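You operate a simulated robot arm through the tools that you are given. There is no shell and no other tool. Be economical: measure what you need, move in short steps, check, and stop when the job is done.

The job below is to be done with a simulated two-armed robot. You get a single attempt, and the scene is never put back.

Task
Swap the lanterns: stand the orange one, lit, on the small shelf.
Fine: the green one comes down onto the ledge, switched off; hold each one still while you press its button. Set down upright: what you pick out.

Only the result counts: the job must be done as asked and must still hold three seconds after the hand-in. Knocking over, shifting, dropping, spilling or breaking anything else fails it.

Robot
Two 7-joint arms with two-finger parallel grippers on one trunk, on a base that drives. Base frame: it is fixed to the floor where the robot stands at the start and does not move with it; the origin is under the middle of the robot, x ahead of it, y to its left, z up; the surface under the hand at the start is at about z = 950. Units: mm, rad, N and s.
The left shoulder is at the start at [60, 143, 926], the right one opposite. With the tool pointing down near the work surface each hand reaches from about 200 to 680 mm from the robot's upright axis, wherever it stands, measured 20 degrees to its own side. Places, roughly: button of the green lantern [600, 200, 1300]; button of the orange lantern [400, 200, 1100]; ledge of the lamp rig [500, -200, 1000]; small shelf [600, 200, 1200]. Payload 1.57 kg a hand.
The tool frame of a hand sits at the grasp point between the pads (the TCP): z along the fingers, y along the line on which they close. The tips reach 30 mm beyond it. Largest opening 110 mm; finger width 24, thickness 12; the body of the gripper, 48 by 112 mm, starts 78 mm behind the TCP.
Orientation is that of the tool frame in the base frame, as [roll, pitch, yaw] about the fixed x, y, z axes, in that order (R = Rz(yaw) Ry(pitch) Rx(roll)). With the fingers straight down and closing along the base's y, the tool's x points along the base's -x, its y along +y and its z along -z.

Tools
- The arms move only by the tool step_arm. It takes "left_rows", "right_rows" or both (then of equal length, played together; a hand with none holds still); each is one flat list of numbers, 6 for each row, row after row: the shift along the base's x, y, z in units of 30 mm (1.0 is 30 mm), then the turn, a rotation vector about the base's x, y, z in units of 5 degrees (1.0 is 5 degrees). In form: [dx, dy, dz, rx, ry, rz, dx, dy, dz, rx, ry, rz, ...]. A call has 1 to 10 rows; each row shifts and turns the commanded pose from where the row before left it. "left_jaw" and "right_jaw" are, for a hand that has rows, the gripper command, from -1 (shut) to 1 (fully open), values between in proportion, set as the call begins (left out, the last holds). A call with a number of a shift or a turn outside -1 to 1 is refused whole. Each row takes 0.2 s and may step no farther than 50 mm and 0.15 rad from the row before; otherwise, or with a gripper value out of range, the whole call is refused. A pose out of reach is approached as far as the arm can. The call stops where the force on the tool passes 50 N (or 10 N more than at its start, if that is more) or the arm is blocked; 0.2 s more then pass. The fingers move at their own pace (about 45 mm/s each) and stop on an object; they squeeze with about 22 N. The grip force told is the motor's: it shows also when the fingers shut on nothing. Time passes only in rows, and 0.2 s behind the last, so rows that do not move let the fingers close. The reply holds the time, the measured pose of the TCP, the force on the tool along the base axes, the opening and the grip force, in the units named above and with some noise, with the torque about the TCP (base axes, N m) and any sound that the robot's microphone picked up.
- Cameras (640 x 400 px; columns grow to the right, rows downward): "scene" is now at [50.9, 38, 1560.7]; the picture's right is [0.43, -0.90, 0.00], its down [-0.50, -0.24, -0.83] and it looks along [0.75, 0.36, -0.55] (base axes); focal length 268 px, centre (320, 200). "left" rides on the left gripper at [70, -16, -141] in its tool frame; the picture's right is [0.23, 0.97, 0.00], its down [-0.86, 0.20, -0.48] and it looks along [-0.47, 0.11, 0.88] (tool axes); focal length 222 px, centre (320, 200). "right" rides on the right gripper at [70, 16, -141] in its tool frame; the picture's right is [-0.23, 0.97, 0.00], its down [-0.86, -0.20, -0.48] and it looks along [-0.47, -0.11, 0.88] (tool axes); focal length 222 px, centre (320, 200). There is no depth. A picture from a camera that has moved, and an enlarged one, comes with that camera's place and axes in the base frame and with its lens.
- get_image(camera): a new picture of that camera. It takes no simulated time.
- raise_lower(by): slides the trunk up (or, below 0, down) by that many mm; the arms and the scene camera ride with it, the base frame stays. It gives what a move gives, with no picture.
- drive_base(legs): drives the robot by 1 to 6 legs, each [ahead, left, turn to the left] in mm, mm and rad, along the robot's own axes; the way and the turn of a leg run together, so that a leg with both is an arc; at most 1500 mm and 3.142 rad a leg. The arms and the cameras ride along, it lands a little off, and it stops where it bumps. It gives what a move gives.
- aim_head(pan, tilt): turns the head with the scene camera to pan (to the left, within 1.501 rad either way) and tilt (down, from -0.506 to 1.204), counted from straight ahead of the robot. It gives what a move gives.
- zoom(camera, box): a new picture of the part [left, top, right, bottom] of that camera's present view, enlarged. It takes no simulated time.
- hand_in(): hands the job in; it is judged then, once.

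Go step by step. Nothing tells you exact positions but the pictures and the camera data: compare them with the known pose of the tool, close in by small moves and look again before you grip or let go. The budget is 120 turns and 108 pictures, counting those below and the enlarged ones. Unless the task says otherwise, let go and move clear before handing in, and close with one line.

The tools are called after "Call:" by a JSON object that holds its "fn" and its "kwargs". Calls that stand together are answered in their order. step_arm: Moves the arms, as the interface text tells. Its arguments: {"type":"object","properties":{"left_rows":{"type":"array"},"left_jaw":{"type":"number"},"right_rows":{"type":"array"},"right_jaw":{"type":"number"}},"required":[]} The other tools are called the same way: raise_lower (by) slides the trunk up or down; drive_base (legs) drives the base; aim_head (pan, tilt) turns the head that bears the scene camera; get_image (camera) takes a picture; zoom (camera, box) takes an enlarged picture of a part of a camera's view; hand_in () hands the job in.

At the start:

```text
time: 0.0
left_position: [325.6, 328.0, 1000.9]
left_tcp_rot: [3.141, 0.001, 3.141]
left_wrist_force: [-0.6, -0.5, 0.0]
left_wrist_torque: [-0.01, -0.02, 0.02]
left_width: 110.2
left_gripper_force: 0.1
right_position: [384.4, -65.5, 1000.4]
right_tcp_rot: [-3.141, -0.001, 3.141]
right_wrist_force: [-0.6, -0.6, -0.1]
right_wrist_torque: [-0.01, -0.05, 0.0]
right_width: 110.0
right_gripper_force: 0.1
trunk travel left (down, up): [-525.0, 65.0]
robot x, y, heading: [1.3, 0.3, -0.001]
head pan, tilt: [0.449, 0.585]
```

scene: 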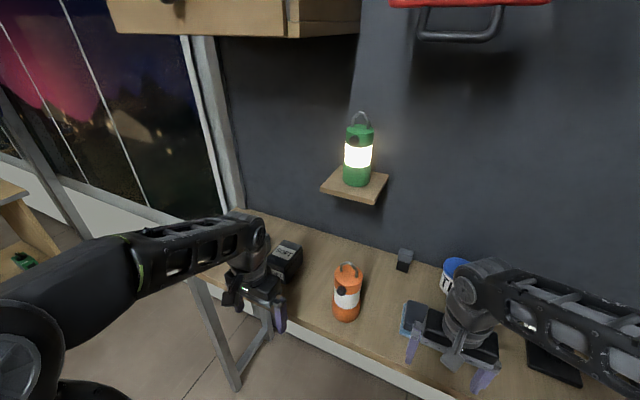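
right: 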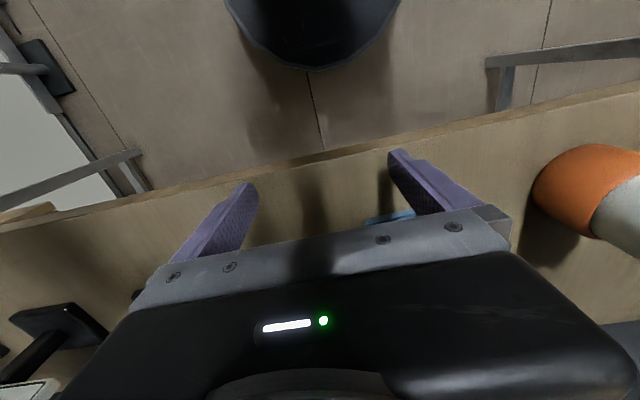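
left: 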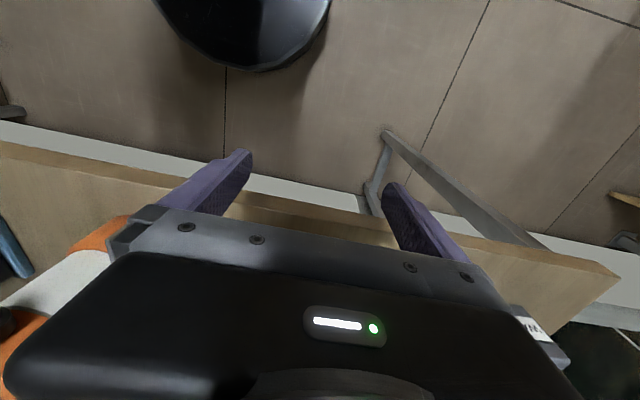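

I see the lit green lantern on the small shelf and the unlit orange lantern on the bench between the hands. I'll zoom in on both, and on the bench, to measure.

Call:
{"fn": "zoom", "kwargs": {"camera": "scene", "box": [300, 90, 420, 215]}}

Call:
{"fn": "zoom", "kwargs": {"camera": "scene", "box": [260, 220, 460, 345]}}

```text
3.20 times, centred on (360, 152) of scene
camera zoom: at [50.9, 38.0, 1560.7], right [0.43, -0.9, 0.0], down [-0.5, -0.24, -0.83], along [0.75, 0.36, -0.55], focal length 858 px, centre (192, 352)
```

zoom: 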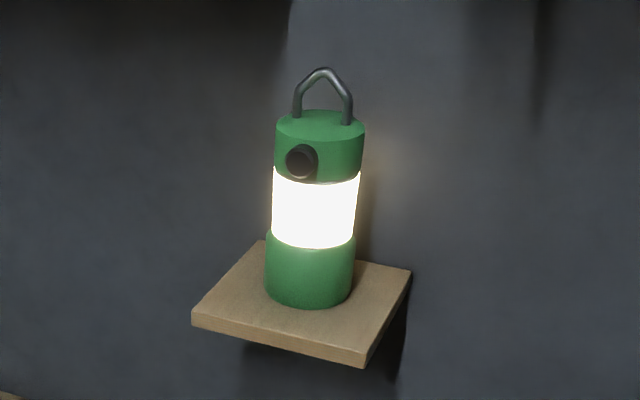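

```text
3.20 times, centred on (360, 282) of scene
camera zoom: at [50.9, 38.0, 1560.7], right [0.43, -0.9, 0.0], down [-0.5, -0.24, -0.83], along [0.75, 0.36, -0.55], focal length 858 px, centre (192, -64)
```

zoom: 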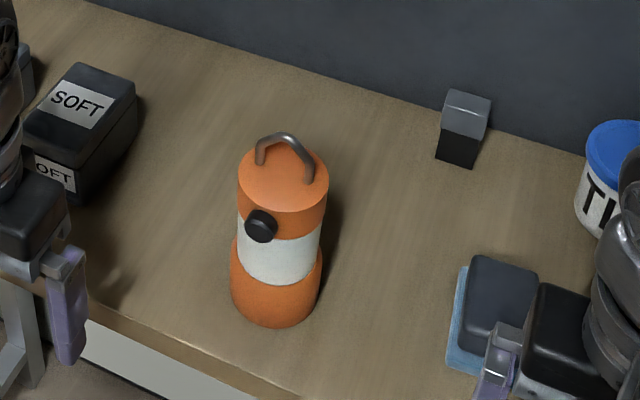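

I need to know what the "ledge of the lamp rig" is. I'll turn the head right and look.

Call:
{"fn": "aim_head", "kwargs": {"pan": -0.3, "tilt": 0.585}}

Call:
{"fn": "get_image", "kwargs": {"camera": "scene"}}

```text
time: 1.1
left_position: [324.7, 326.4, 1000.7]
left_tcp_rot: [3.141, -0.002, 3.141]
left_wrist_force: [0.1, 0.3, 0.6]
left_wrist_torque: [0.0, 0.0, -0.01]
left_width: 110.0
left_gripper_force: 0.1
right_position: [385.3, -66.3, 1000.7]
right_tcp_rot: [3.141, 0.0, -3.141]
right_wrist_force: [0.5, 0.2, 0.4]
right_wrist_torque: [0.02, 0.0, -0.02]
right_width: 110.1
right_gripper_force: 0.0
trunk travel left (down, up): [-525.0, 65.0]
robot x, y, heading: [-0.1, 1.3, -0.001]
head pan, tilt: [-0.3, 0.585]
```

```text
102 pictures are left
camera scene: at [55.8, -26.7, 1560.7], right [-0.29, -0.96, 0.0], down [-0.53, 0.16, -0.83], along [0.8, -0.25, -0.55], focal length 268 px, centre (320, 200)
```

scene: 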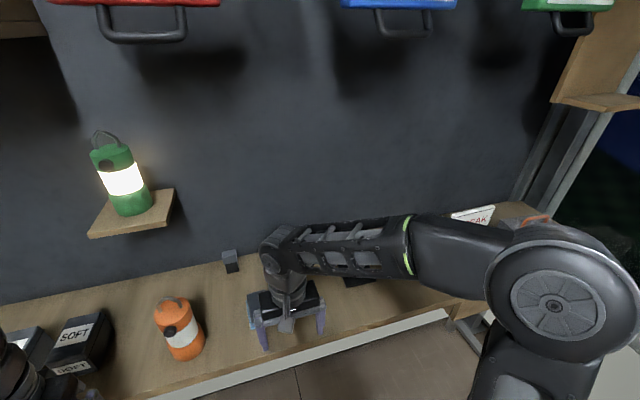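

The right arm hides the area near [500,-200]. I'll lift it and draw it back, then look again.

Call:
{"fn": "step_arm", "kwargs": {"right_rows": [0, 0, 1, 0, 0, 0, 0, 0, 1, 0, 0, 0, 0, 0, 1, 0, 0, 0, -1, 0, 0.5, 0, 0, 0, -1, 0, 0, 0, 0, 0, -1, 0, 0, 0, 0, 0, -1, 0, 0, 0, 0, 0]}}

Call:
{"fn": "get_image", "kwargs": {"camera": "scene"}}

Call:
{"fn": "get_image", "kwargs": {"camera": "right"}}

```text
time: 2.7
left_position: [323.0, 326.0, 1000.1]
left_tcp_rot: [3.141, 0.0, 3.141]
left_wrist_force: [-0.5, 0.4, -0.3]
left_wrist_torque: [0.05, -0.04, 0.02]
left_width: 109.9
left_gripper_force: 0.0
right_position: [262.8, -66.5, 1105.9]
right_tcp_rot: [3.141, 0.002, 3.14]
right_wrist_force: [-0.5, 0.3, 0.0]
right_wrist_torque: [0.01, -0.05, 0.0]
right_width: 109.8
right_gripper_force: 0.1
trunk travel left (down, up): [-525.0, 65.0]
robot x, y, heading: [-0.8, 0.7, -0.003]
head pan, tilt: [-0.3, 0.585]
```

```text
101 pictures are left
camera scene: at [55.0, -26.9, 1560.7], right [-0.3, -0.96, 0.0], down [-0.53, 0.16, -0.83], along [0.8, -0.25, -0.55], focal length 268 px, centre (320, 200)
```

scene: 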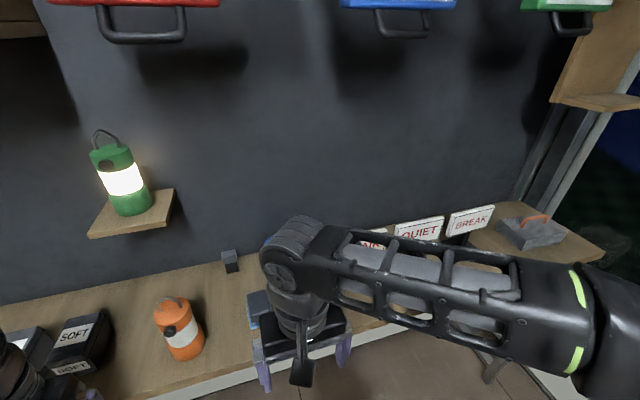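

```text
100 pictures are left
camera right: at [193.3, -50.1, 1244.9], right [0.23, 0.97, 0.0], down [0.85, -0.2, 0.48], along [0.47, -0.11, -0.88], focal length 222 px, centre (320, 200)
```

right: 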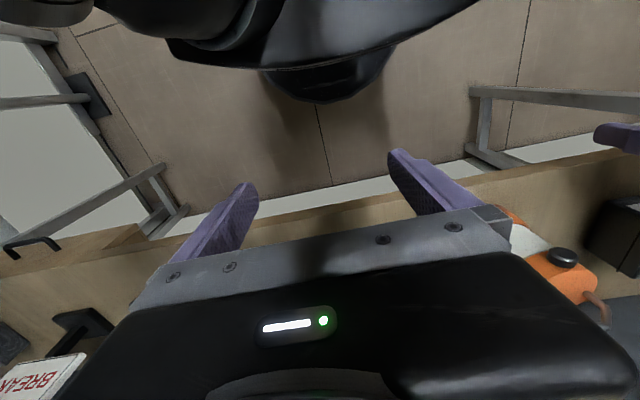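

Signs stand at the back right. I'll swing the right hand further right so I can see the bench around [500,-200].

Call:
{"fn": "step_arm", "kwargs": {"right_rows": [0, -1, 1, 0, 0, 0, 0, -1, 1, 0, 0, 0, 0, -1, 1, 0, 0, 0, 0, -1, 0, 0, 0, 0, 0, -1, 0, 0, 0, 0, 0, -1, 0, 0, 0, 0, 0, -1, 0, 0, 0, 0, 0, -1, 0, 0, 0, 0, 0, -1, 0, 0, 0, 0]}}

Call:
{"fn": "get_image", "kwargs": {"camera": "scene"}}

Call:
{"fn": "get_image", "kwargs": {"camera": "right"}}

```text
time: 4.7
left_position: [324.7, 326.9, 1000.1]
left_tcp_rot: [3.14, 0.001, 3.141]
left_wrist_force: [0.4, -0.1, 0.7]
left_wrist_torque: [0.05, 0.04, 0.0]
left_width: 110.0
left_gripper_force: 0.1
right_position: [270.5, -245.7, 1100.0]
right_tcp_rot: [3.139, 0.0, 3.14]
right_wrist_force: [0.0, 0.8, 0.6]
right_wrist_torque: [0.02, 0.02, -0.02]
right_width: 110.0
right_gripper_force: 0.1
right hand out of reach, approached as far as the arm can: row 1, 2, 3, 4, 5
trunk travel left (down, up): [-525.0, 65.0]
robot x, y, heading: [-0.2, 3.8, 0.002]
head pan, tilt: [-0.3, 0.585]
```

```text
99 pictures are left
camera scene: at [55.8, -27.6, 1560.7], right [-0.3, -0.96, 0.0], down [-0.53, 0.16, -0.83], along [0.8, -0.25, -0.55], focal length 268 px, centre (320, 200)
```

scene: 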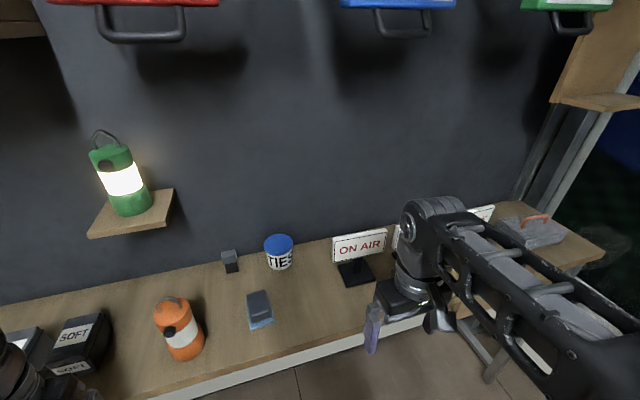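

```text
98 pictures are left
camera right: at [200.5, -230.0, 1239.5], right [0.23, 0.97, 0.0], down [0.86, -0.2, 0.48], along [0.47, -0.11, -0.88], focal length 222 px, centre (320, 200)
```

right: 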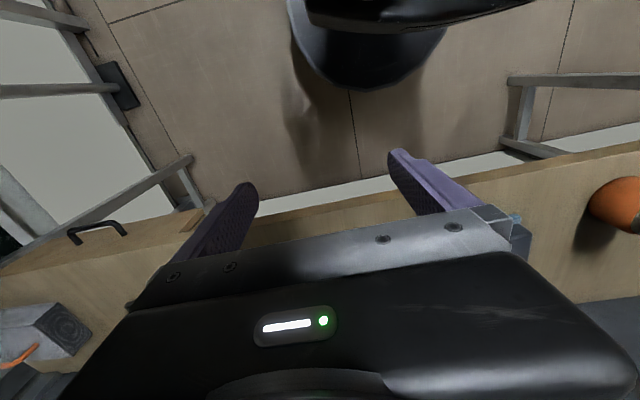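

There's no separate ledge, so the long bench (z≈950) must be the ledge. My plan is to raise the left hand, turn it horizontal (fingers along +x), and use its camera to locate the green lantern on the shelf.

Call:
{"fn": "step_arm", "kwargs": {"left_rows": [0, 0, 1, 0, 0, 0, 0, 0, 1, 0, -1, 0, -0.3, 0, 1, 0, -1, 0, -0.3, -0.3, 1, 0, -1, 0, -0.3, -0.3, 1, 0, -1, 0, -0.3, -0.3, 1, 0, -1, 0, 0, -0.3, 1, 0, -1, 0, 0, -0.3, 1, 0, -1, 0, 0, -0.3, 1, 0, -1, 0, 0, -0.3, 1, 0, -1, 0]}}

Call:
{"fn": "step_arm", "kwargs": {"left_rows": [0, -0.3, 0, 0, -1, 0, 0, -0.3, 0, 0, -1, 0, 0, -0.3, 0, 0, -1, 0, 0, -0.3, 0, 0, -1, 0, 0, -0.3, 0, 0, -1, 0, 0, -0.3, 0, 0, -1, 0, 0, -0.3, 0, 0, -1, 0, 0, -0.3, 0, 0, -1, 0, 0, 0, 0, 0, -1, 0]}}

Call:
{"fn": "get_image", "kwargs": {"camera": "left"}}

Call:
{"fn": "aim_head", "kwargs": {"pan": 0.4, "tilt": 0.5}}

Call:
{"fn": "get_image", "kwargs": {"camera": "scene"}}

```text
time: 6.9
left_position: [288.3, 264.4, 1301.6]
left_tcp_rot: [-3.141, 0.787, 3.141]
left_wrist_force: [0.1, -0.5, 0.3]
left_wrist_torque: [-0.05, 0.03, 0.0]
left_width: 109.6
left_gripper_force: 0.0
right_position: [269.5, -245.4, 1101.2]
right_tcp_rot: [3.141, 0.001, -3.141]
right_wrist_force: [-0.5, 0.0, -0.2]
right_wrist_torque: [0.01, 0.0, 0.04]
right_width: 109.8
right_gripper_force: 0.0
trunk travel left (down, up): [-525.0, 65.0]
robot x, y, heading: [-4.2, 0.1, -0.001]
head pan, tilt: [-0.3, 0.585]
```

```text
time: 8.9
left_position: [286.8, 191.4, 1331.6]
left_tcp_rot: [-2.802, 1.569, -2.803]
left_wrist_force: [-0.2, -0.6, -0.1]
left_wrist_torque: [0.0, -0.02, 0.03]
left_width: 110.2
left_gripper_force: 0.1
left hand out of reach, approached as far as the arm can: row 8, 9
right_position: [269.5, -245.5, 1100.2]
right_tcp_rot: [3.139, 0.001, -3.141]
right_wrist_force: [-0.5, -0.2, 1.1]
right_wrist_torque: [-0.03, 0.0, 0.01]
right_width: 109.9
right_gripper_force: 0.1
trunk travel left (down, up): [-525.0, 65.0]
robot x, y, heading: [0.2, -0.1, -0.006]
head pan, tilt: [-0.3, 0.585]
```

```text
97 pictures are left
camera left: at [145.4, 174.4, 1261.1], right [0.0, 0.97, -0.23], down [-0.48, 0.2, 0.86], along [0.88, 0.11, 0.47], focal length 222 px, centre (320, 200)
```

left: 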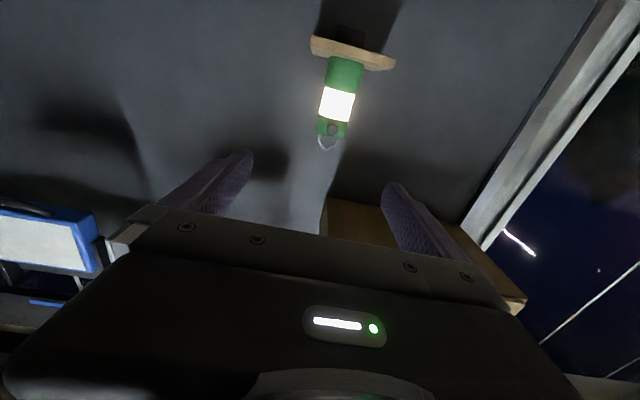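

```text
time: 10.0
left_position: [287.5, 190.8, 1330.2]
left_tcp_rot: [-3.134, 1.567, -3.135]
left_wrist_force: [0.3, -0.1, 0.2]
left_wrist_torque: [0.0, 0.0, 0.01]
left_width: 110.0
left_gripper_force: 0.1
right_position: [269.9, -245.3, 1099.6]
right_tcp_rot: [3.14, 0.001, 3.141]
right_wrist_force: [0.7, 0.4, 0.1]
right_wrist_torque: [0.03, -0.04, -0.03]
right_width: 110.0
right_gripper_force: 0.0
trunk travel left (down, up): [-525.0, 65.0]
robot x, y, heading: [0.0, 2.4, 0.002]
head pan, tilt: [0.4, 0.499]
```

```text
96 pictures are left
camera scene: at [54.6, 34.7, 1568.4], right [0.39, -0.92, 0.0], down [-0.44, -0.19, -0.88], along [0.81, 0.34, -0.48], focal length 268 px, centre (320, 200)
```

scene: 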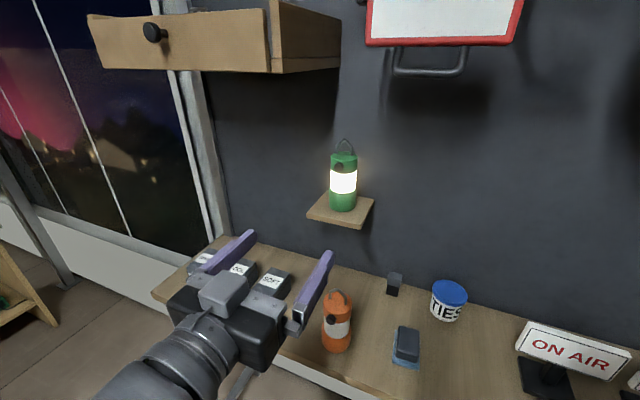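

Both cameras see the green lantern now. I'll zoom each one to triangulate.

Call:
{"fn": "zoom", "kwargs": {"camera": "left", "box": [280, 20, 400, 160]}}

Call:
{"fn": "zoom", "kwargs": {"camera": "scene", "box": [290, 130, 400, 240]}}

```text
2.86 times, centred on (340, 90) of left
camera zoom: at [145.4, 174.4, 1261.1], right [0.0, 0.97, -0.23], down [-0.48, 0.2, 0.86], along [0.88, 0.11, 0.46], focal length 635 px, centre (263, 514)
```

zoom: 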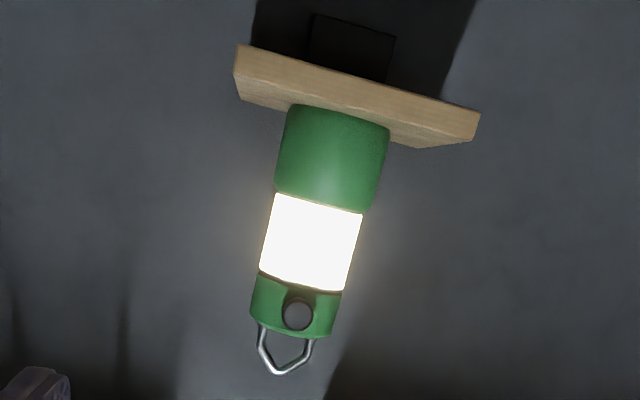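

```text
3.64 times, centred on (345, 185) of scene
camera zoom: at [54.6, 34.7, 1568.4], right [0.39, -0.92, 0.0], down [-0.44, -0.19, -0.88], along [0.81, 0.34, -0.48], focal length 974 px, centre (229, 254)
```

zoom: 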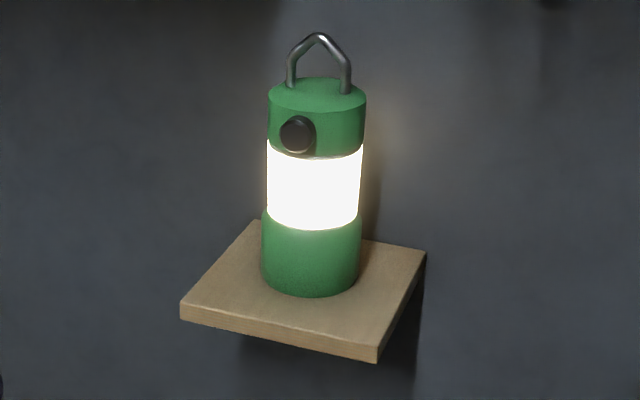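

Triangulation puts the green lantern's axis at about (623, 214), shelf top z≈1220, glass z≈1273–1320 and button at about (595, 217, 1341). I'll line the left hand up with the glass and approach part way.

Call:
{"fn": "step_arm", "kwargs": {"left_rows": [0, 0.77, -1, 0, 0, 0, 1, 0, -0.15, 0, 0, 0, 1, 0, 0, 0, 0, 0, 1, 0, 0, 0, 0, 0, 1, 0, 0, 0, 0, 0, 1, 0, 0, 0, 0, 0, 1, 0, 0, 0, 0, 0, 1, 0, 0, 0, 0, 0], "left_jaw": 1}}

Call:
{"fn": "get_image", "kwargs": {"camera": "left"}}

Call:
{"fn": "get_image", "kwargs": {"camera": "scene"}}

```text
time: 11.8
left_position: [496.5, 219.1, 1327.3]
left_tcp_rot: [-2.348, 1.569, -2.346]
left_wrist_force: [-0.4, 0.0, -0.7]
left_wrist_torque: [-0.01, 0.0, -0.01]
left_width: 110.3
left_gripper_force: 0.0
left hand out of reach, approached as far as the arm can: row 1, 2
right_position: [271.1, -245.9, 1098.6]
right_tcp_rot: [3.141, -0.001, 3.141]
right_wrist_force: [-0.4, 0.0, -0.4]
right_wrist_torque: [-0.03, 0.0, -0.03]
right_width: 110.1
right_gripper_force: 0.0
trunk travel left (down, up): [-525.0, 65.0]
robot x, y, heading: [0.6, 3.4, 0.002]
head pan, tilt: [0.4, 0.499]
```

```text
93 pictures are left
camera left: at [354.5, 201.4, 1258.9], right [0.0, 0.97, -0.23], down [-0.48, 0.2, 0.86], along [0.88, 0.11, 0.47], focal length 222 px, centre (320, 200)
```

left: 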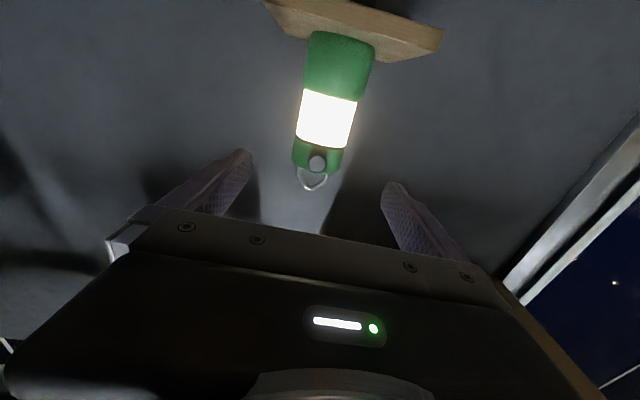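

```text
92 pictures are left
camera scene: at [55.6, 34.8, 1568.3], right [0.39, -0.92, 0.0], down [-0.44, -0.19, -0.88], along [0.81, 0.34, -0.48], focal length 268 px, centre (320, 200)
```

scene: 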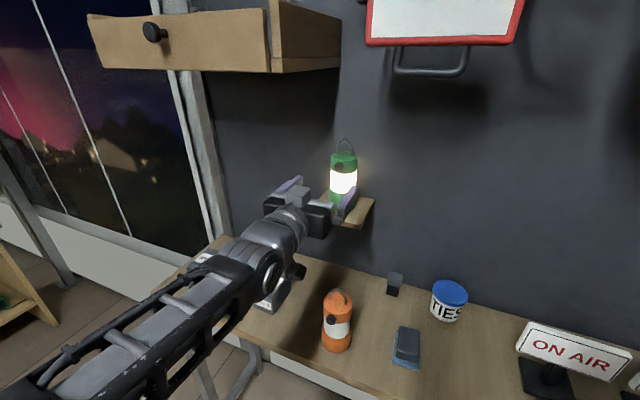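

The estimate holds up. I'll lower to glass height and move in around the lantern.

Call:
{"fn": "step_arm", "kwargs": {"left_rows": [0, -0.12, -1, 0, 0, 0, 0.5, 0, 0, 0, 0, 0, 0.9, 0, 0, 0, 0, 0, 0.9, 0, 0, 0, 0, 0, 0.9, 0, 0, 0, 0, 0, 0.85, 0, 0, 0, 0, 0, 0, 0, 0, 0, 0, 0]}}

Call:
{"fn": "get_image", "kwargs": {"camera": "left"}}

Call:
{"fn": "zoom", "kwargs": {"camera": "scene", "box": [240, 110, 440, 235]}}

```text
time: 13.4
left_position: [618.3, 212.5, 1300.6]
left_tcp_rot: [2.899, 1.569, 2.9]
left_wrist_force: [-0.1, 0.4, 1.0]
left_wrist_torque: [0.0, 0.01, 0.02]
left_width: 110.0
left_gripper_force: 0.0
right_position: [270.4, -245.2, 1100.5]
right_tcp_rot: [3.141, -0.001, 3.141]
right_wrist_force: [0.2, 2.0, -0.4]
right_wrist_torque: [0.0, 0.0, 0.0]
right_width: 109.9
right_gripper_force: 0.2
trunk travel left (down, up): [-525.0, 65.0]
robot x, y, heading: [-2.0, -4.5, -0.001]
head pan, tilt: [0.4, 0.499]
```

```text
91 pictures are left
camera left: at [476.2, 195.5, 1230.0], right [0.0, 0.97, -0.23], down [-0.48, 0.2, 0.85], along [0.88, 0.11, 0.47], focal length 222 px, centre (320, 200)
```

left: 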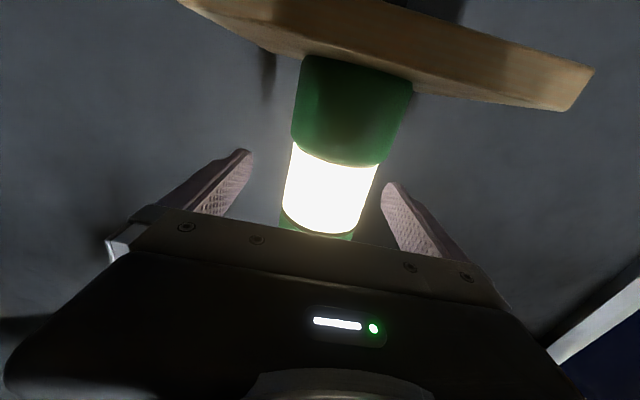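

```text
3.20 times, centred on (340, 172) of scene
camera zoom: at [54.2, 34.5, 1568.4], right [0.39, -0.92, 0.0], down [-0.44, -0.19, -0.88], along [0.81, 0.34, -0.48], focal length 858 px, centre (256, 288)
```

zoom: 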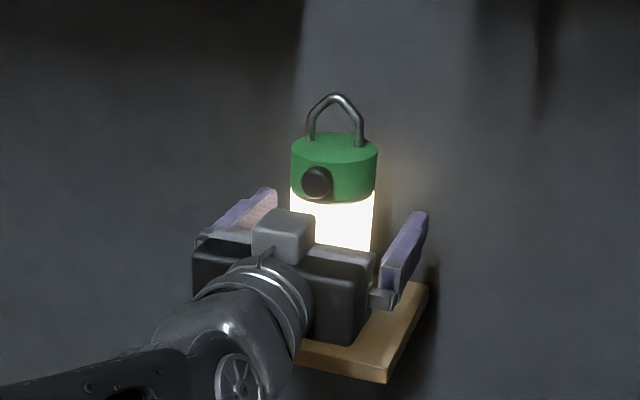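

The lantern sits between the fingers. I'll close on it, with a tiny y trim.

Call:
{"fn": "step_arm", "kwargs": {"left_rows": [0, 0.08, 0, 0, 0, 0]}}

Call:
{"fn": "step_arm", "kwargs": {"left_rows": [0, 0, 0, 0, 0, 0, 0, 0, 0, 0, 0, 0, 0, 0, 0, 0, 0, 0, 0, 0, 0, 0, 0, 0, 0, 0, 0, 0, 0, 0, 0, 0, 0, 0, 0, 0], "left_jaw": -1}}

Call:
{"fn": "get_image", "kwargs": {"camera": "left"}}

```text
time: 13.8
left_position: [618.2, 215.1, 1299.6]
left_tcp_rot: [-2.053, 1.57, -2.054]
left_wrist_force: [0.1, -0.4, 0.2]
left_wrist_torque: [-0.01, 0.01, 0.0]
left_width: 110.0
left_gripper_force: 0.1
right_position: [269.3, -245.4, 1100.1]
right_tcp_rot: [-3.141, -0.002, 3.141]
right_wrist_force: [0.2, -0.6, -0.7]
right_wrist_torque: [0.01, 0.0, 0.0]
right_width: 109.9
right_gripper_force: 0.1
trunk travel left (down, up): [-525.0, 65.0]
robot x, y, heading: [-0.5, -1.0, -0.002]
head pan, tilt: [0.4, 0.499]
```

```text
time: 15.2
left_position: [617.3, 215.6, 1299.1]
left_tcp_rot: [-1.817, 1.57, -1.815]
left_wrist_force: [0.4, -0.5, -0.6]
left_wrist_torque: [0.04, -0.04, 0.02]
left_width: 62.9
left_gripper_force: 22.5
right_position: [271.1, -244.8, 1098.9]
right_tcp_rot: [3.141, 0.001, 3.141]
right_wrist_force: [0.9, 0.2, 0.4]
right_wrist_torque: [-0.01, -0.01, 0.02]
right_width: 110.1
right_gripper_force: 0.0
trunk travel left (down, up): [-525.0, 65.0]
robot x, y, heading: [-0.9, -3.8, -0.004]
head pan, tilt: [0.4, 0.499]
```

```text
89 pictures are left
camera left: at [475.9, 198.7, 1230.0], right [0.0, 0.97, -0.23], down [-0.48, 0.2, 0.86], along [0.88, 0.11, 0.47], focal length 222 px, centre (320, 200)
```

left: 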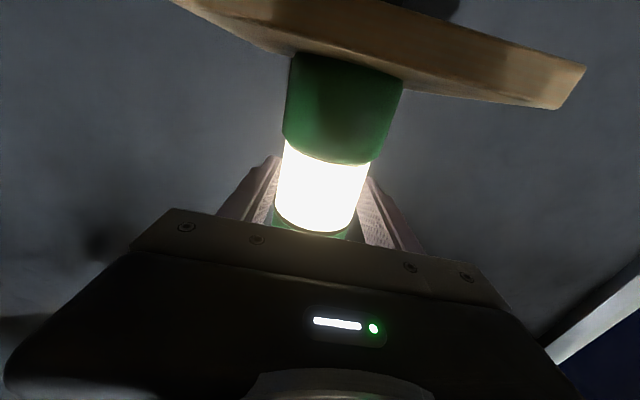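

I have a firm grip on the green one. I'll lift it clear of the shelf and draw it back.

Call:
{"fn": "step_arm", "kwargs": {"left_rows": [0, 0, 0.5, 0, 0, 0, 0, 0, 1, 0, 0, 0, -0.5, 0, 0, 0, 0, 0, -1, 0, 0, 0, 0, 0, -1, 0, 0, 0, 0, 0, -1, 0, 0, 0, 0, 0, -1, 0, 0, 0, 0, 0, -1, 0, 0, 0, 0, 0, -0.6, 0, 0, 0, 0, 0]}}

Call:
{"fn": "get_image", "kwargs": {"camera": "scene"}}

Call:
{"fn": "get_image", "kwargs": {"camera": "left"}}

```text
time: 17.2
left_position: [435.3, 214.4, 1343.4]
left_tcp_rot: [-1.734, 1.569, -1.733]
left_wrist_force: [0.3, -1.1, -2.2]
left_wrist_torque: [-0.01, 0.02, 0.01]
left_width: 63.0
left_gripper_force: 21.8
right_position: [269.4, -245.1, 1100.5]
right_tcp_rot: [3.141, 0.001, -3.141]
right_wrist_force: [0.5, 0.5, 0.2]
right_wrist_torque: [0.02, 0.01, -0.01]
right_width: 109.9
right_gripper_force: 0.0
trunk travel left (down, up): [-525.0, 65.0]
robot x, y, heading: [-1.2, 0.0, 0.002]
head pan, tilt: [0.4, 0.499]
```

```text
88 pictures are left
camera scene: at [54.4, 34.9, 1568.4], right [0.39, -0.92, 0.0], down [-0.44, -0.19, -0.88], along [0.81, 0.34, -0.48], focal length 268 px, centre (320, 200)
```

scene: 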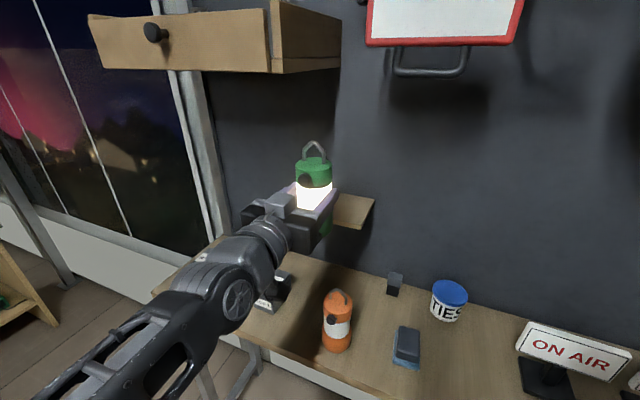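

```text
87 pictures are left
camera left: at [293.7, 198.7, 1275.2], right [0.0, 0.97, -0.23], down [-0.48, 0.2, 0.85], along [0.88, 0.11, 0.47], focal length 222 px, centre (320, 200)
```

left: 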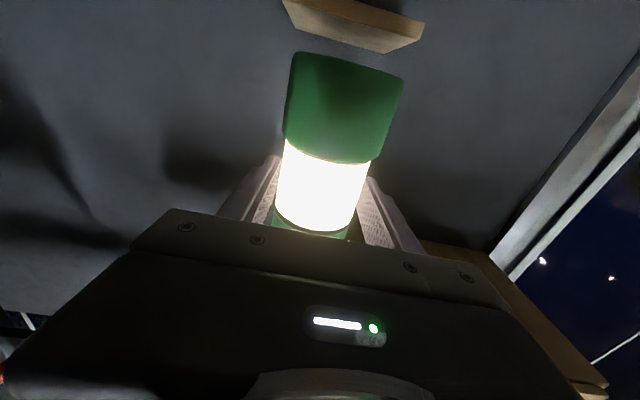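

The green one is held clear. I'll drive back 150 mm and right 250 mm, so I can set it on the free bench area around y≈-95.

Call:
{"fn": "drive_base", "kwargs": {"legs": [[-150, 0, 0], [0, -250, 0]]}}

Call:
{"fn": "get_image", "kwargs": {"camera": "scene"}}

```text
time: 20.0
left_position: [287.4, -37.9, 1345.6]
left_tcp_rot: [1.94, 1.569, 1.941]
left_wrist_force: [0.0, 0.1, -2.0]
left_wrist_torque: [0.03, 0.04, 0.05]
left_width: 63.3
left_gripper_force: 22.4
right_position: [121.9, -497.1, 1099.1]
right_tcp_rot: [3.141, -0.001, -3.14]
right_wrist_force: [0.3, -1.5, 0.0]
right_wrist_torque: [0.02, -0.02, -0.01]
right_width: 109.9
right_gripper_force: 0.1
trunk travel left (down, up): [-525.0, 65.0]
robot x, y, heading: [-148.8, -253.4, 0.001]
head pan, tilt: [0.4, 0.499]
```

```text
86 pictures are left
camera scene: at [-94.6, -218.0, 1568.4], right [0.39, -0.92, 0.0], down [-0.44, -0.19, -0.88], along [0.81, 0.34, -0.48], focal length 268 px, centre (320, 200)
```

scene: 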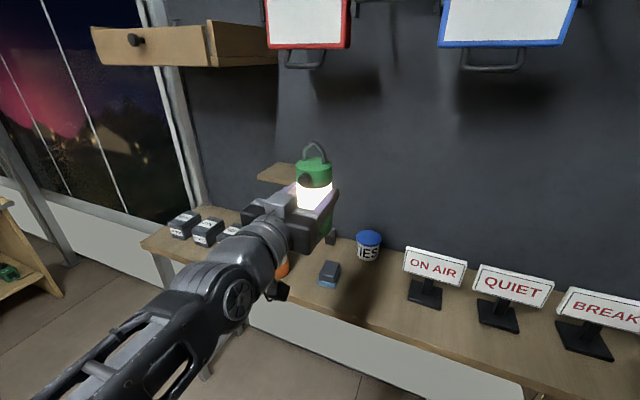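

I'll zoom on the bench to find its front edge and the clear space.

Call:
{"fn": "zoom", "kwargs": {"camera": "scene", "box": [240, 220, 480, 370]}}

Call:
{"fn": "get_image", "kwargs": {"camera": "right"}}

```text
2.67 times, centred on (360, 295) of scene
camera zoom: at [-94.6, -218.0, 1568.4], right [0.39, -0.92, 0.0], down [-0.44, -0.19, -0.88], along [0.81, 0.34, -0.48], focal length 715 px, centre (213, -53)
```

zoom: 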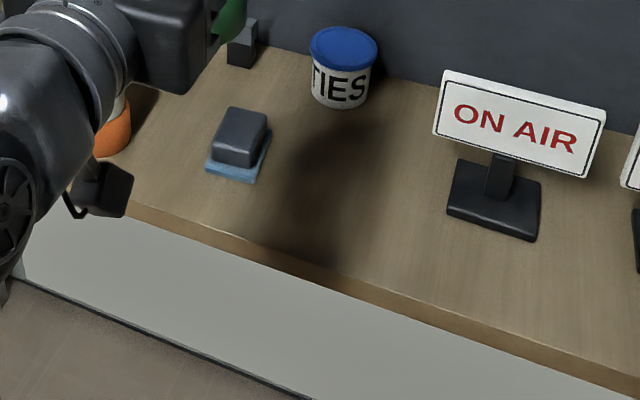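

```text
84 pictures are left
camera right: at [51.7, -481.3, 1239.6], right [0.23, 0.97, 0.0], down [0.86, -0.2, 0.48], along [0.47, -0.11, -0.88], focal length 222 px, centre (320, 200)
```

right: 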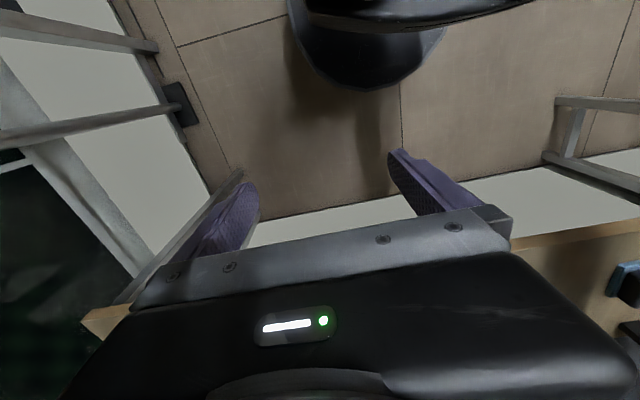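

Bench edge is at x≈380, and the space between the pad (edge y≈-45) and the ON AIR stand (y≈-242) is free. I'll bring the green one to hover above (450,-145).

Call:
{"fn": "step_arm", "kwargs": {"left_rows": [0.545, -0.357, -0.95, 0, 0, 0, 0.545, -0.357, -0.95, 0, 0, 0, 0.545, -0.357, -0.95, 0, 0, 0, 0.545, -0.357, -0.95, 0, 0, 0, 0.545, -0.357, -0.95, 0, 0, 0, 0.545, -0.357, -0.95, 0, 0, 0, 0.545, -0.357, -0.95, 0, 0, 0, 0.545, -0.357, -0.95, 0, 0, 0, 0.545, -0.357, -0.95, 0, 0, 0, 0.545, -0.357, -0.95, 0, 0, 0]}}

Call:
{"fn": "get_image", "kwargs": {"camera": "scene"}}

Call:
{"fn": "get_image", "kwargs": {"camera": "left"}}

```text
time: 22.2
left_position: [449.7, -142.1, 1059.9]
left_tcp_rot: [1.336, 1.569, 1.337]
left_wrist_force: [0.3, 0.2, -1.9]
left_wrist_torque: [-0.04, 0.05, 0.01]
left_width: 63.2
left_gripper_force: 22.1
right_position: [122.9, -496.9, 1098.9]
right_tcp_rot: [-3.14, -0.003, -3.14]
right_wrist_force: [0.0, -0.7, 0.9]
right_wrist_torque: [-0.01, 0.03, 0.04]
right_width: 109.7
right_gripper_force: 0.1
trunk travel left (down, up): [-525.0, 65.0]
robot x, y, heading: [-151.5, -252.8, -0.001]
head pan, tilt: [0.4, 0.499]
```

```text
83 pictures are left
camera scene: at [-93.5, -216.9, 1568.4], right [0.39, -0.92, 0.0], down [-0.44, -0.19, -0.88], along [0.81, 0.34, -0.48], focal length 268 px, centre (320, 200)
```

scene: 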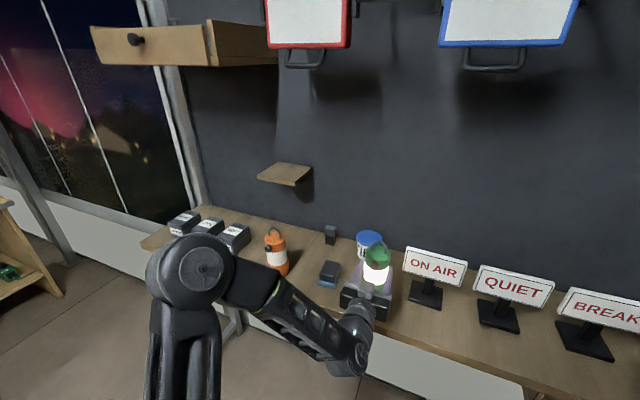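

```text
82 pictures are left
camera left: at [308.5, -158.8, 990.2], right [0.0, 0.97, -0.23], down [-0.48, 0.2, 0.86], along [0.88, 0.11, 0.47], focal length 222 px, centre (320, 200)
```

left: 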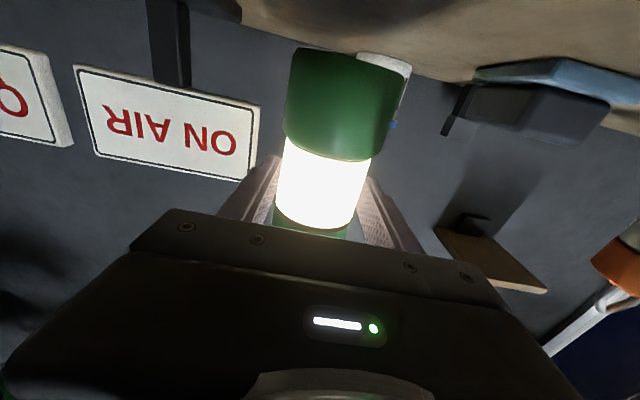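

It hovers clear. I'll lower it gently until it touches the bench.

Call:
{"fn": "step_arm", "kwargs": {"left_rows": [0, 0, -0.5, 0, 0, 0, 0, 0, -0.25, 0, 0, 0]}}

Call:
{"fn": "step_arm", "kwargs": {"left_rows": [0, 0, -0.1, 0, 0, 0, 0, 0, 0, 0, 0, 0]}}

Call:
{"fn": "step_arm", "kwargs": {"left_rows": [0, 0, -0.07, 0, 0, 0, 0, 0, 0, 0, 0, 0]}}

Call:
{"fn": "get_image", "kwargs": {"camera": "left"}}

```text
time: 22.8
left_position: [449.9, -143.0, 1036.7]
left_tcp_rot: [2.519, 1.57, 2.518]
left_wrist_force: [0.0, -0.6, -1.8]
left_wrist_torque: [0.02, 0.05, 0.0]
left_width: 62.9
left_gripper_force: 21.8
right_position: [121.5, -495.2, 1099.8]
right_tcp_rot: [3.14, 0.002, -3.139]
right_wrist_force: [0.3, 0.5, -0.5]
right_wrist_torque: [0.01, -0.01, -0.03]
right_width: 109.9
right_gripper_force: 0.0
trunk travel left (down, up): [-525.0, 65.0]
robot x, y, heading: [-148.1, -251.9, 0.002]
head pan, tilt: [0.4, 0.499]
```

```text
time: 23.4
left_position: [451.6, -142.7, 1034.9]
left_tcp_rot: [-2.584, 1.57, -2.58]
left_wrist_force: [-0.4, 0.1, -1.8]
left_wrist_torque: [0.02, 0.06, 0.01]
left_width: 63.2
left_gripper_force: 21.7
right_position: [120.9, -496.9, 1099.6]
right_tcp_rot: [3.141, 0.0, -3.14]
right_wrist_force: [0.0, -0.2, 0.1]
right_wrist_torque: [0.0, -0.01, 0.02]
right_width: 109.8
right_gripper_force: 0.1
trunk travel left (down, up): [-525.0, 65.0]
robot x, y, heading: [-149.3, -251.8, 0.002]
head pan, tilt: [0.4, 0.499]
```

```text
time: 24.0
left_position: [450.2, -143.6, 1032.4]
left_tcp_rot: [-2.596, 1.57, -2.592]
left_wrist_force: [-0.3, -0.7, -2.8]
left_wrist_torque: [0.0, 0.06, -0.02]
left_width: 63.1
left_gripper_force: 21.5
right_position: [122.4, -496.7, 1100.3]
right_tcp_rot: [-3.141, 0.001, -3.141]
right_wrist_force: [0.4, -0.5, -0.1]
right_wrist_torque: [0.02, 0.01, -0.01]
right_width: 109.7
right_gripper_force: 0.1
trunk travel left (down, up): [-525.0, 65.0]
robot x, y, heading: [-149.5, -252.3, -0.004]
head pan, tilt: [0.4, 0.499]
```

```text
81 pictures are left
camera left: at [309.2, -159.6, 962.4], right [0.0, 0.97, -0.23], down [-0.48, 0.2, 0.86], along [0.88, 0.11, 0.47], focal length 222 px, centre (320, 200)
```

left: 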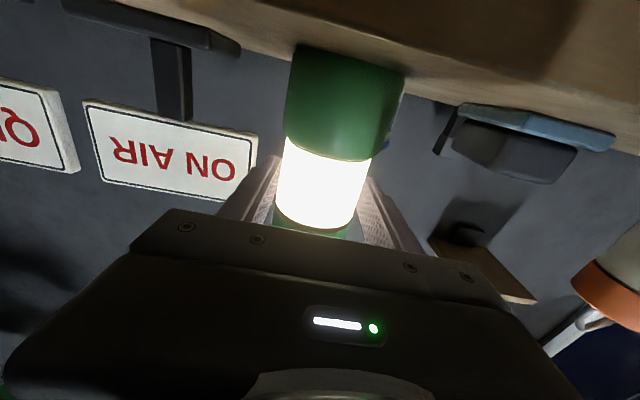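

It's almost down. I'll keep going in 2 mm steps.

Call:
{"fn": "step_arm", "kwargs": {"left_rows": [0, 0, -0.07, 0, 0, 0, 0, 0, 0, 0, 0, 0]}}

Call:
{"fn": "step_arm", "kwargs": {"left_rows": [0, 0, -0.07, 0, 0, 0, 0, 0, 0, 0, 0, 0]}}

Call:
{"fn": "step_arm", "kwargs": {"left_rows": [0, 0, -0.07, 0, 0, 0, 0, 0, 0, 0, 0, 0]}}

```text
time: 24.6
left_position: [450.5, -142.9, 1031.4]
left_tcp_rot: [-0.028, 1.568, -0.027]
left_wrist_force: [2.6, 0.3, 6.1]
left_wrist_torque: [0.13, -0.05, 0.03]
left_width: 63.1
left_gripper_force: 22.3
right_position: [122.1, -496.8, 1100.0]
right_tcp_rot: [-3.141, -0.002, -3.14]
right_wrist_force: [0.1, -0.2, 0.6]
right_wrist_torque: [0.0, -0.04, -0.01]
right_width: 109.9
right_gripper_force: 0.2
trunk travel left (down, up): [-525.0, 65.0]
robot x, y, heading: [-149.5, -253.2, -0.002]
head pan, tilt: [0.4, 0.499]
```

```text
time: 25.2
left_position: [450.3, -142.3, 1029.9]
left_tcp_rot: [-0.005, 1.566, -0.003]
left_wrist_force: [4.2, -1.4, 13.0]
left_wrist_torque: [-0.32, -0.22, 0.01]
left_width: 63.3
left_gripper_force: 22.2
right_position: [121.3, -497.0, 1099.9]
right_tcp_rot: [-3.141, 0.002, 3.141]
right_wrist_force: [-0.2, 0.3, -0.3]
right_wrist_torque: [-0.02, -0.02, 0.01]
right_width: 110.0
right_gripper_force: 0.1
trunk travel left (down, up): [-525.0, 65.0]
robot x, y, heading: [-150.4, -252.0, -0.003]
head pan, tilt: [0.4, 0.499]
```

```text
time: 25.8
left_position: [450.3, -142.1, 1027.0]
left_tcp_rot: [-0.086, 1.57, -0.082]
left_wrist_force: [4.1, 2.3, 16.1]
left_wrist_torque: [0.48, -0.53, -0.07]
left_width: 63.2
left_gripper_force: 21.6
right_position: [119.6, -496.2, 1100.8]
right_tcp_rot: [-3.141, -0.002, -3.14]
right_wrist_force: [0.2, -0.7, -0.9]
right_wrist_torque: [-0.01, 0.01, -0.01]
right_width: 110.1
right_gripper_force: 0.1
trunk travel left (down, up): [-525.0, 65.0]
robot x, y, heading: [-150.6, -251.0, 0.005]
head pan, tilt: [0.4, 0.499]
```

Contact was near z=1031, so I'll ease off the downward push by 4 mm. Then I'll close the right hand, pitch it 45° and bring it up beside the lantern.

Call:
{"fn": "step_arm", "kwargs": {"left_rows": [0, 0, 0.13, 0, 0, 0, 0, 0, 0, 0, 0, 0]}}

Call:
{"fn": "step_arm", "kwargs": {"right_rows": [0.6, 0.5, 0.6, 0, -1, 0, 0.6, 0.7, 0.5, 0, -1, 0, 0.6, 0.7, 0.3, 0, -1, 0, 0.6, 0.7, 0.3, 0, -1, 0, 0.6, 0.7, 0.3, 0, -1, 0, 0.6, 0.7, 0.3, 0, -1, 0, 0.6, 0.7, 0.3, 0, -1, 0, 0.6, 0.7, 0, 0, -1, 0, 0.6, 0.7, 0, 0, -1, 0], "right_jaw": -1}}

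Call:
{"fn": "step_arm", "kwargs": {"right_rows": [0, 0, 0, 0, 0, 1, 0, 0, 0, 0, 0, 1, 0, 0, 0, 0, 0, 1, 0, 0, 0, 0, 0, 1, 0, 0, 0, 0, 0, 1, 0, 0, 0, 0, 0, 1]}}

Call:
{"fn": "aim_head", "kwargs": {"pan": 0.2, "tilt": 0.65}}

Call:
{"fn": "get_image", "kwargs": {"camera": "scene"}}

Call:
{"fn": "get_image", "kwargs": {"camera": "right"}}

```text
time: 26.4
left_position: [448.3, -143.6, 1026.5]
left_tcp_rot: [3.063, 1.564, 3.065]
left_wrist_force: [-0.3, 0.1, -2.6]
left_wrist_torque: [-0.01, 0.01, 0.01]
left_width: 62.9
left_gripper_force: 21.6
right_position: [121.0, -496.6, 1099.5]
right_tcp_rot: [-3.141, -0.001, -3.139]
right_wrist_force: [-0.5, 0.3, 0.3]
right_wrist_torque: [0.0, 0.02, 0.01]
right_width: 110.0
right_gripper_force: 0.0
trunk travel left (down, up): [-525.0, 65.0]
robot x, y, heading: [-152.5, -251.7, 0.002]
head pan, tilt: [0.4, 0.499]
```

```text
time: 28.4
left_position: [449.8, -141.5, 1029.9]
left_tcp_rot: [-2.648, 1.569, -2.644]
left_wrist_force: [0.1, 0.1, -2.6]
left_wrist_torque: [-0.01, 0.02, 0.02]
left_width: 63.0
left_gripper_force: 21.8
right_position: [284.7, -312.9, 1179.5]
right_tcp_rot: [-3.139, 0.786, -3.142]
right_wrist_force: [1.1, -0.4, -0.4]
right_wrist_torque: [-0.02, -0.02, -0.03]
right_width: 0.0
right_gripper_force: 21.4
trunk travel left (down, up): [-525.0, 65.0]
robot x, y, heading: [-148.6, -251.7, 0.003]
head pan, tilt: [0.4, 0.499]
```

```text
time: 29.8
left_position: [449.2, -143.2, 1029.2]
left_tcp_rot: [-0.129, 1.571, -0.131]
left_wrist_force: [0.7, 0.2, -2.8]
left_wrist_torque: [0.01, 0.02, -0.05]
left_width: 63.2
left_gripper_force: 22.2
right_position: [283.1, -312.4, 1179.2]
right_tcp_rot: [-3.14, 0.783, -2.615]
right_wrist_force: [0.0, 0.4, 0.2]
right_wrist_torque: [0.0, 0.01, 0.03]
right_width: 0.2
right_gripper_force: 21.4
trunk travel left (down, up): [-525.0, 65.0]
robot x, y, heading: [-151.7, -250.0, 0.003]
head pan, tilt: [0.4, 0.499]
```

```text
time: 30.5
left_position: [450.0, -143.2, 1029.5]
left_tcp_rot: [0.1, 1.569, 0.101]
left_wrist_force: [-0.1, 0.3, -2.7]
left_wrist_torque: [0.01, 0.04, 0.0]
left_width: 62.9
left_gripper_force: 22.1
right_position: [283.2, -313.7, 1178.0]
right_tcp_rot: [-3.139, 0.786, -2.618]
right_wrist_force: [-0.6, 0.2, -0.8]
right_wrist_torque: [-0.02, 0.01, -0.01]
right_width: 0.0
right_gripper_force: 21.3
trunk travel left (down, up): [-525.0, 65.0]
robot x, y, heading: [-150.6, -253.3, -0.004]
head pan, tilt: [0.201, 0.649]
```

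```text
80 pictures are left
camera scene: at [-93.1, -234.7, 1555.0], right [0.2, -0.98, 0.0], down [-0.59, -0.12, -0.8], along [0.78, 0.16, -0.6], focal length 268 px, centre (320, 200)
```

scene: 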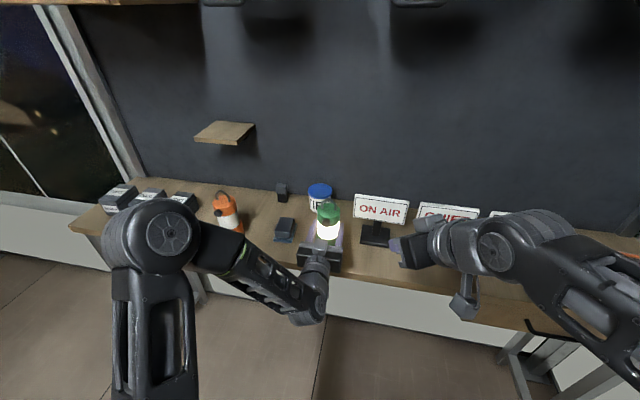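

```text
79 pictures are left
camera right: at [146.0, -374.0, 1227.5], right [-0.35, 0.92, 0.16], down [0.33, -0.04, 0.94], along [0.88, 0.38, -0.29], focal length 222 px, centre (320, 200)
```

right: 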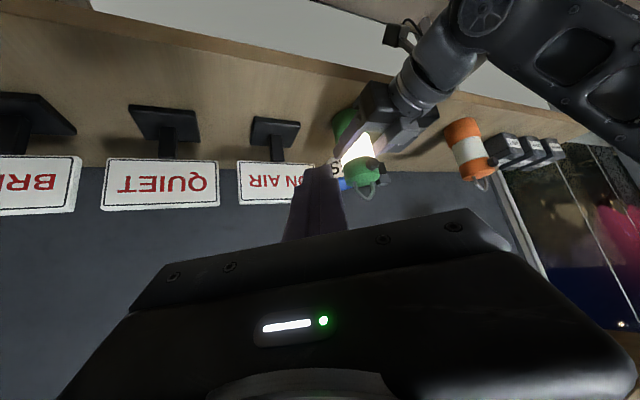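

I'll zoom in on the green lantern's button from both cameras.

Call:
{"fn": "zoom", "kwargs": {"camera": "right", "box": [310, 80, 430, 215]}}

Call:
{"fn": "zoom", "kwargs": {"camera": "scene", "box": [280, 180, 400, 280]}}

```text
2.96 times, centred on (370, 148) of right
camera zoom: at [146.0, -374.0, 1227.5], right [-0.35, 0.92, 0.16], down [0.33, -0.04, 0.94], along [0.88, 0.38, -0.29], focal length 658 px, centre (172, 356)
```

zoom: 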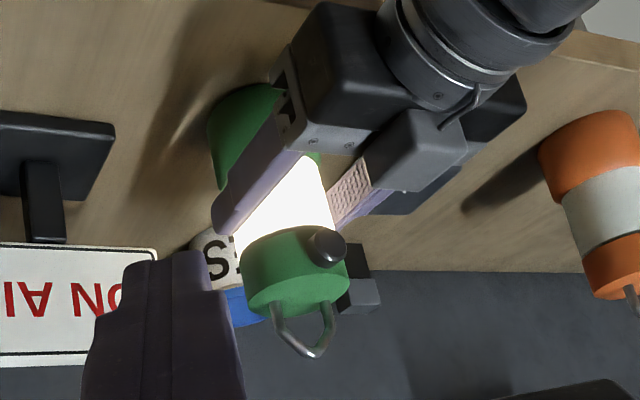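

```text
4.00 times, centred on (340, 230) of scene
camera zoom: at [-93.1, -234.7, 1555.0], right [0.2, -0.98, 0.0], down [-0.59, -0.12, -0.8], along [0.78, 0.16, -0.6], focal length 1072 px, centre (240, 80)
```

zoom: 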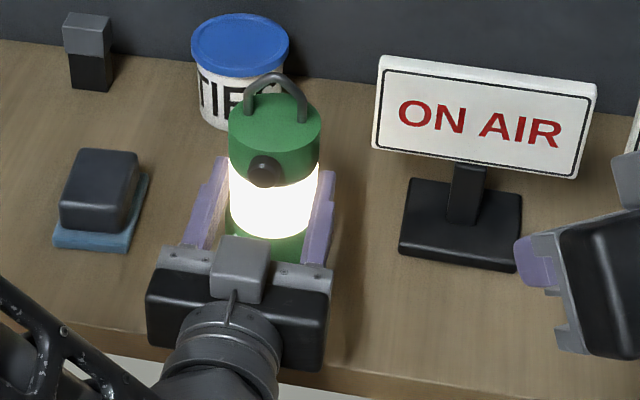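

The left gripper's top block would crowd a slanted finger. I'll go vertical with the right hand instead and lower the closed fingers between that block and the button, then push +x. First I'll reorient and hover.

Call:
{"fn": "step_arm", "kwargs": {"right_rows": [0, 0, 0.5, 0, 0, -1, 0, 0, 0.5, 0, 0, -1, 0, 0, 0, 0, 0, -1, 0, 0, 0, 0, 0, -1, 0, 0, 0, 0, 0, -1, 0, 0, 0, 0, 0, -1]}}

Call:
{"fn": "step_arm", "kwargs": {"right_rows": [0, 0, 0, 0, 1, 0, 0, 0, 0, 0, 1, 0, 0, 0, 0, 0, 1, 0, 0, 0, 0, 0, 1, 0, 0, 0, 0, 0, 1, 0, 0, 0, 0, 0, 1, 0, 0, 0, 0, 0, 1, 0, 0, 0, 0, 0, 1, 0, 0, 0, 0, 0, 1, 0]}}

Call:
{"fn": "step_arm", "kwargs": {"right_rows": [0.6, 0.93, 0, 0, 0, 0, 0.6, 0.93, 0, 0, 0, 0, 0.6, 0.93, 0, 0, 0, 0, 0.6, 0.93, 0, 0, 0, 0, 0.6, 0.93, 0, 0, 0, 0, 0.6, 0.93, 0, 0, 0, 0]}}

Call:
{"fn": "get_image", "kwargs": {"camera": "scene"}}

Call:
{"fn": "get_image", "kwargs": {"camera": "right"}}

```text
time: 31.9
left_position: [451.1, -143.5, 1029.4]
left_tcp_rot: [-2.787, 1.569, -2.784]
left_wrist_force: [-0.1, 0.3, -3.3]
left_wrist_torque: [-0.01, 0.04, 0.02]
left_width: 63.1
left_gripper_force: 21.7
right_position: [283.0, -313.0, 1207.8]
right_tcp_rot: [-3.14, 0.785, 3.141]
right_wrist_force: [0.4, -0.1, -1.0]
right_wrist_torque: [0.0, 0.0, -0.01]
right_width: 0.0
right_gripper_force: 21.3
trunk travel left (down, up): [-525.0, 65.0]
robot x, y, heading: [-149.5, -254.3, 0.002]
head pan, tilt: [0.201, 0.649]
```

```text
time: 33.9
left_position: [449.9, -142.5, 1029.3]
left_tcp_rot: [-2.694, 1.57, -2.693]
left_wrist_force: [-0.1, 0.5, -2.6]
left_wrist_torque: [0.0, 0.04, -0.02]
left_width: 62.9
left_gripper_force: 22.1
right_position: [298.3, -313.9, 1154.3]
right_tcp_rot: [3.136, 0.125, -3.127]
right_wrist_force: [0.5, -0.1, -0.1]
right_wrist_torque: [-0.01, 0.05, -0.01]
right_width: 0.0
right_gripper_force: 21.2
right hand out of reach, approached as far as the arm can: row 6, 7, 8, 9
trunk travel left (down, up): [-525.0, 65.0]
robot x, y, heading: [-147.8, -249.2, 0.003]
head pan, tilt: [0.201, 0.649]
```

```text
time: 35.3
left_position: [450.0, -142.7, 1029.1]
left_tcp_rot: [-3.0, 1.571, -2.998]
left_wrist_force: [0.7, 0.9, -2.7]
left_wrist_torque: [-0.02, 0.06, -0.04]
left_width: 63.3
left_gripper_force: 21.7
right_position: [328.0, -267.1, 1153.5]
right_tcp_rot: [3.135, 0.128, -3.128]
right_wrist_force: [0.3, 0.2, -0.4]
right_wrist_torque: [0.01, 0.01, 0.0]
right_width: 0.0
right_gripper_force: 20.8
right hand out of reach, approached as far as the arm can: row 2, 3, 4, 5, 6
trunk travel left (down, up): [-525.0, 65.0]
robot x, y, heading: [-145.9, -252.0, 0.003]
head pan, tilt: [0.201, 0.649]
```

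```text
76 pictures are left
camera scene: at [-93.2, -234.7, 1555.0], right [0.2, -0.98, 0.0], down [-0.59, -0.12, -0.8], along [0.78, 0.16, -0.6], focal length 268 px, centre (320, 200)
```

scene: 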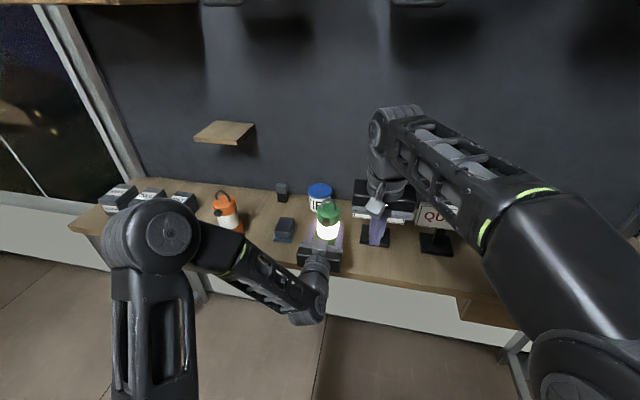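

```text
75 pictures are left
camera right: at [240.8, -253.6, 1284.7], right [0.21, 0.98, 0.04], down [0.79, -0.19, 0.58], along [0.57, -0.09, -0.81], focal length 222 px, centre (320, 200)
```

right: 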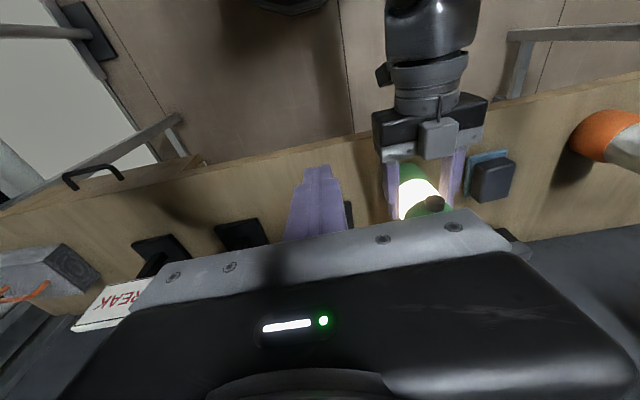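

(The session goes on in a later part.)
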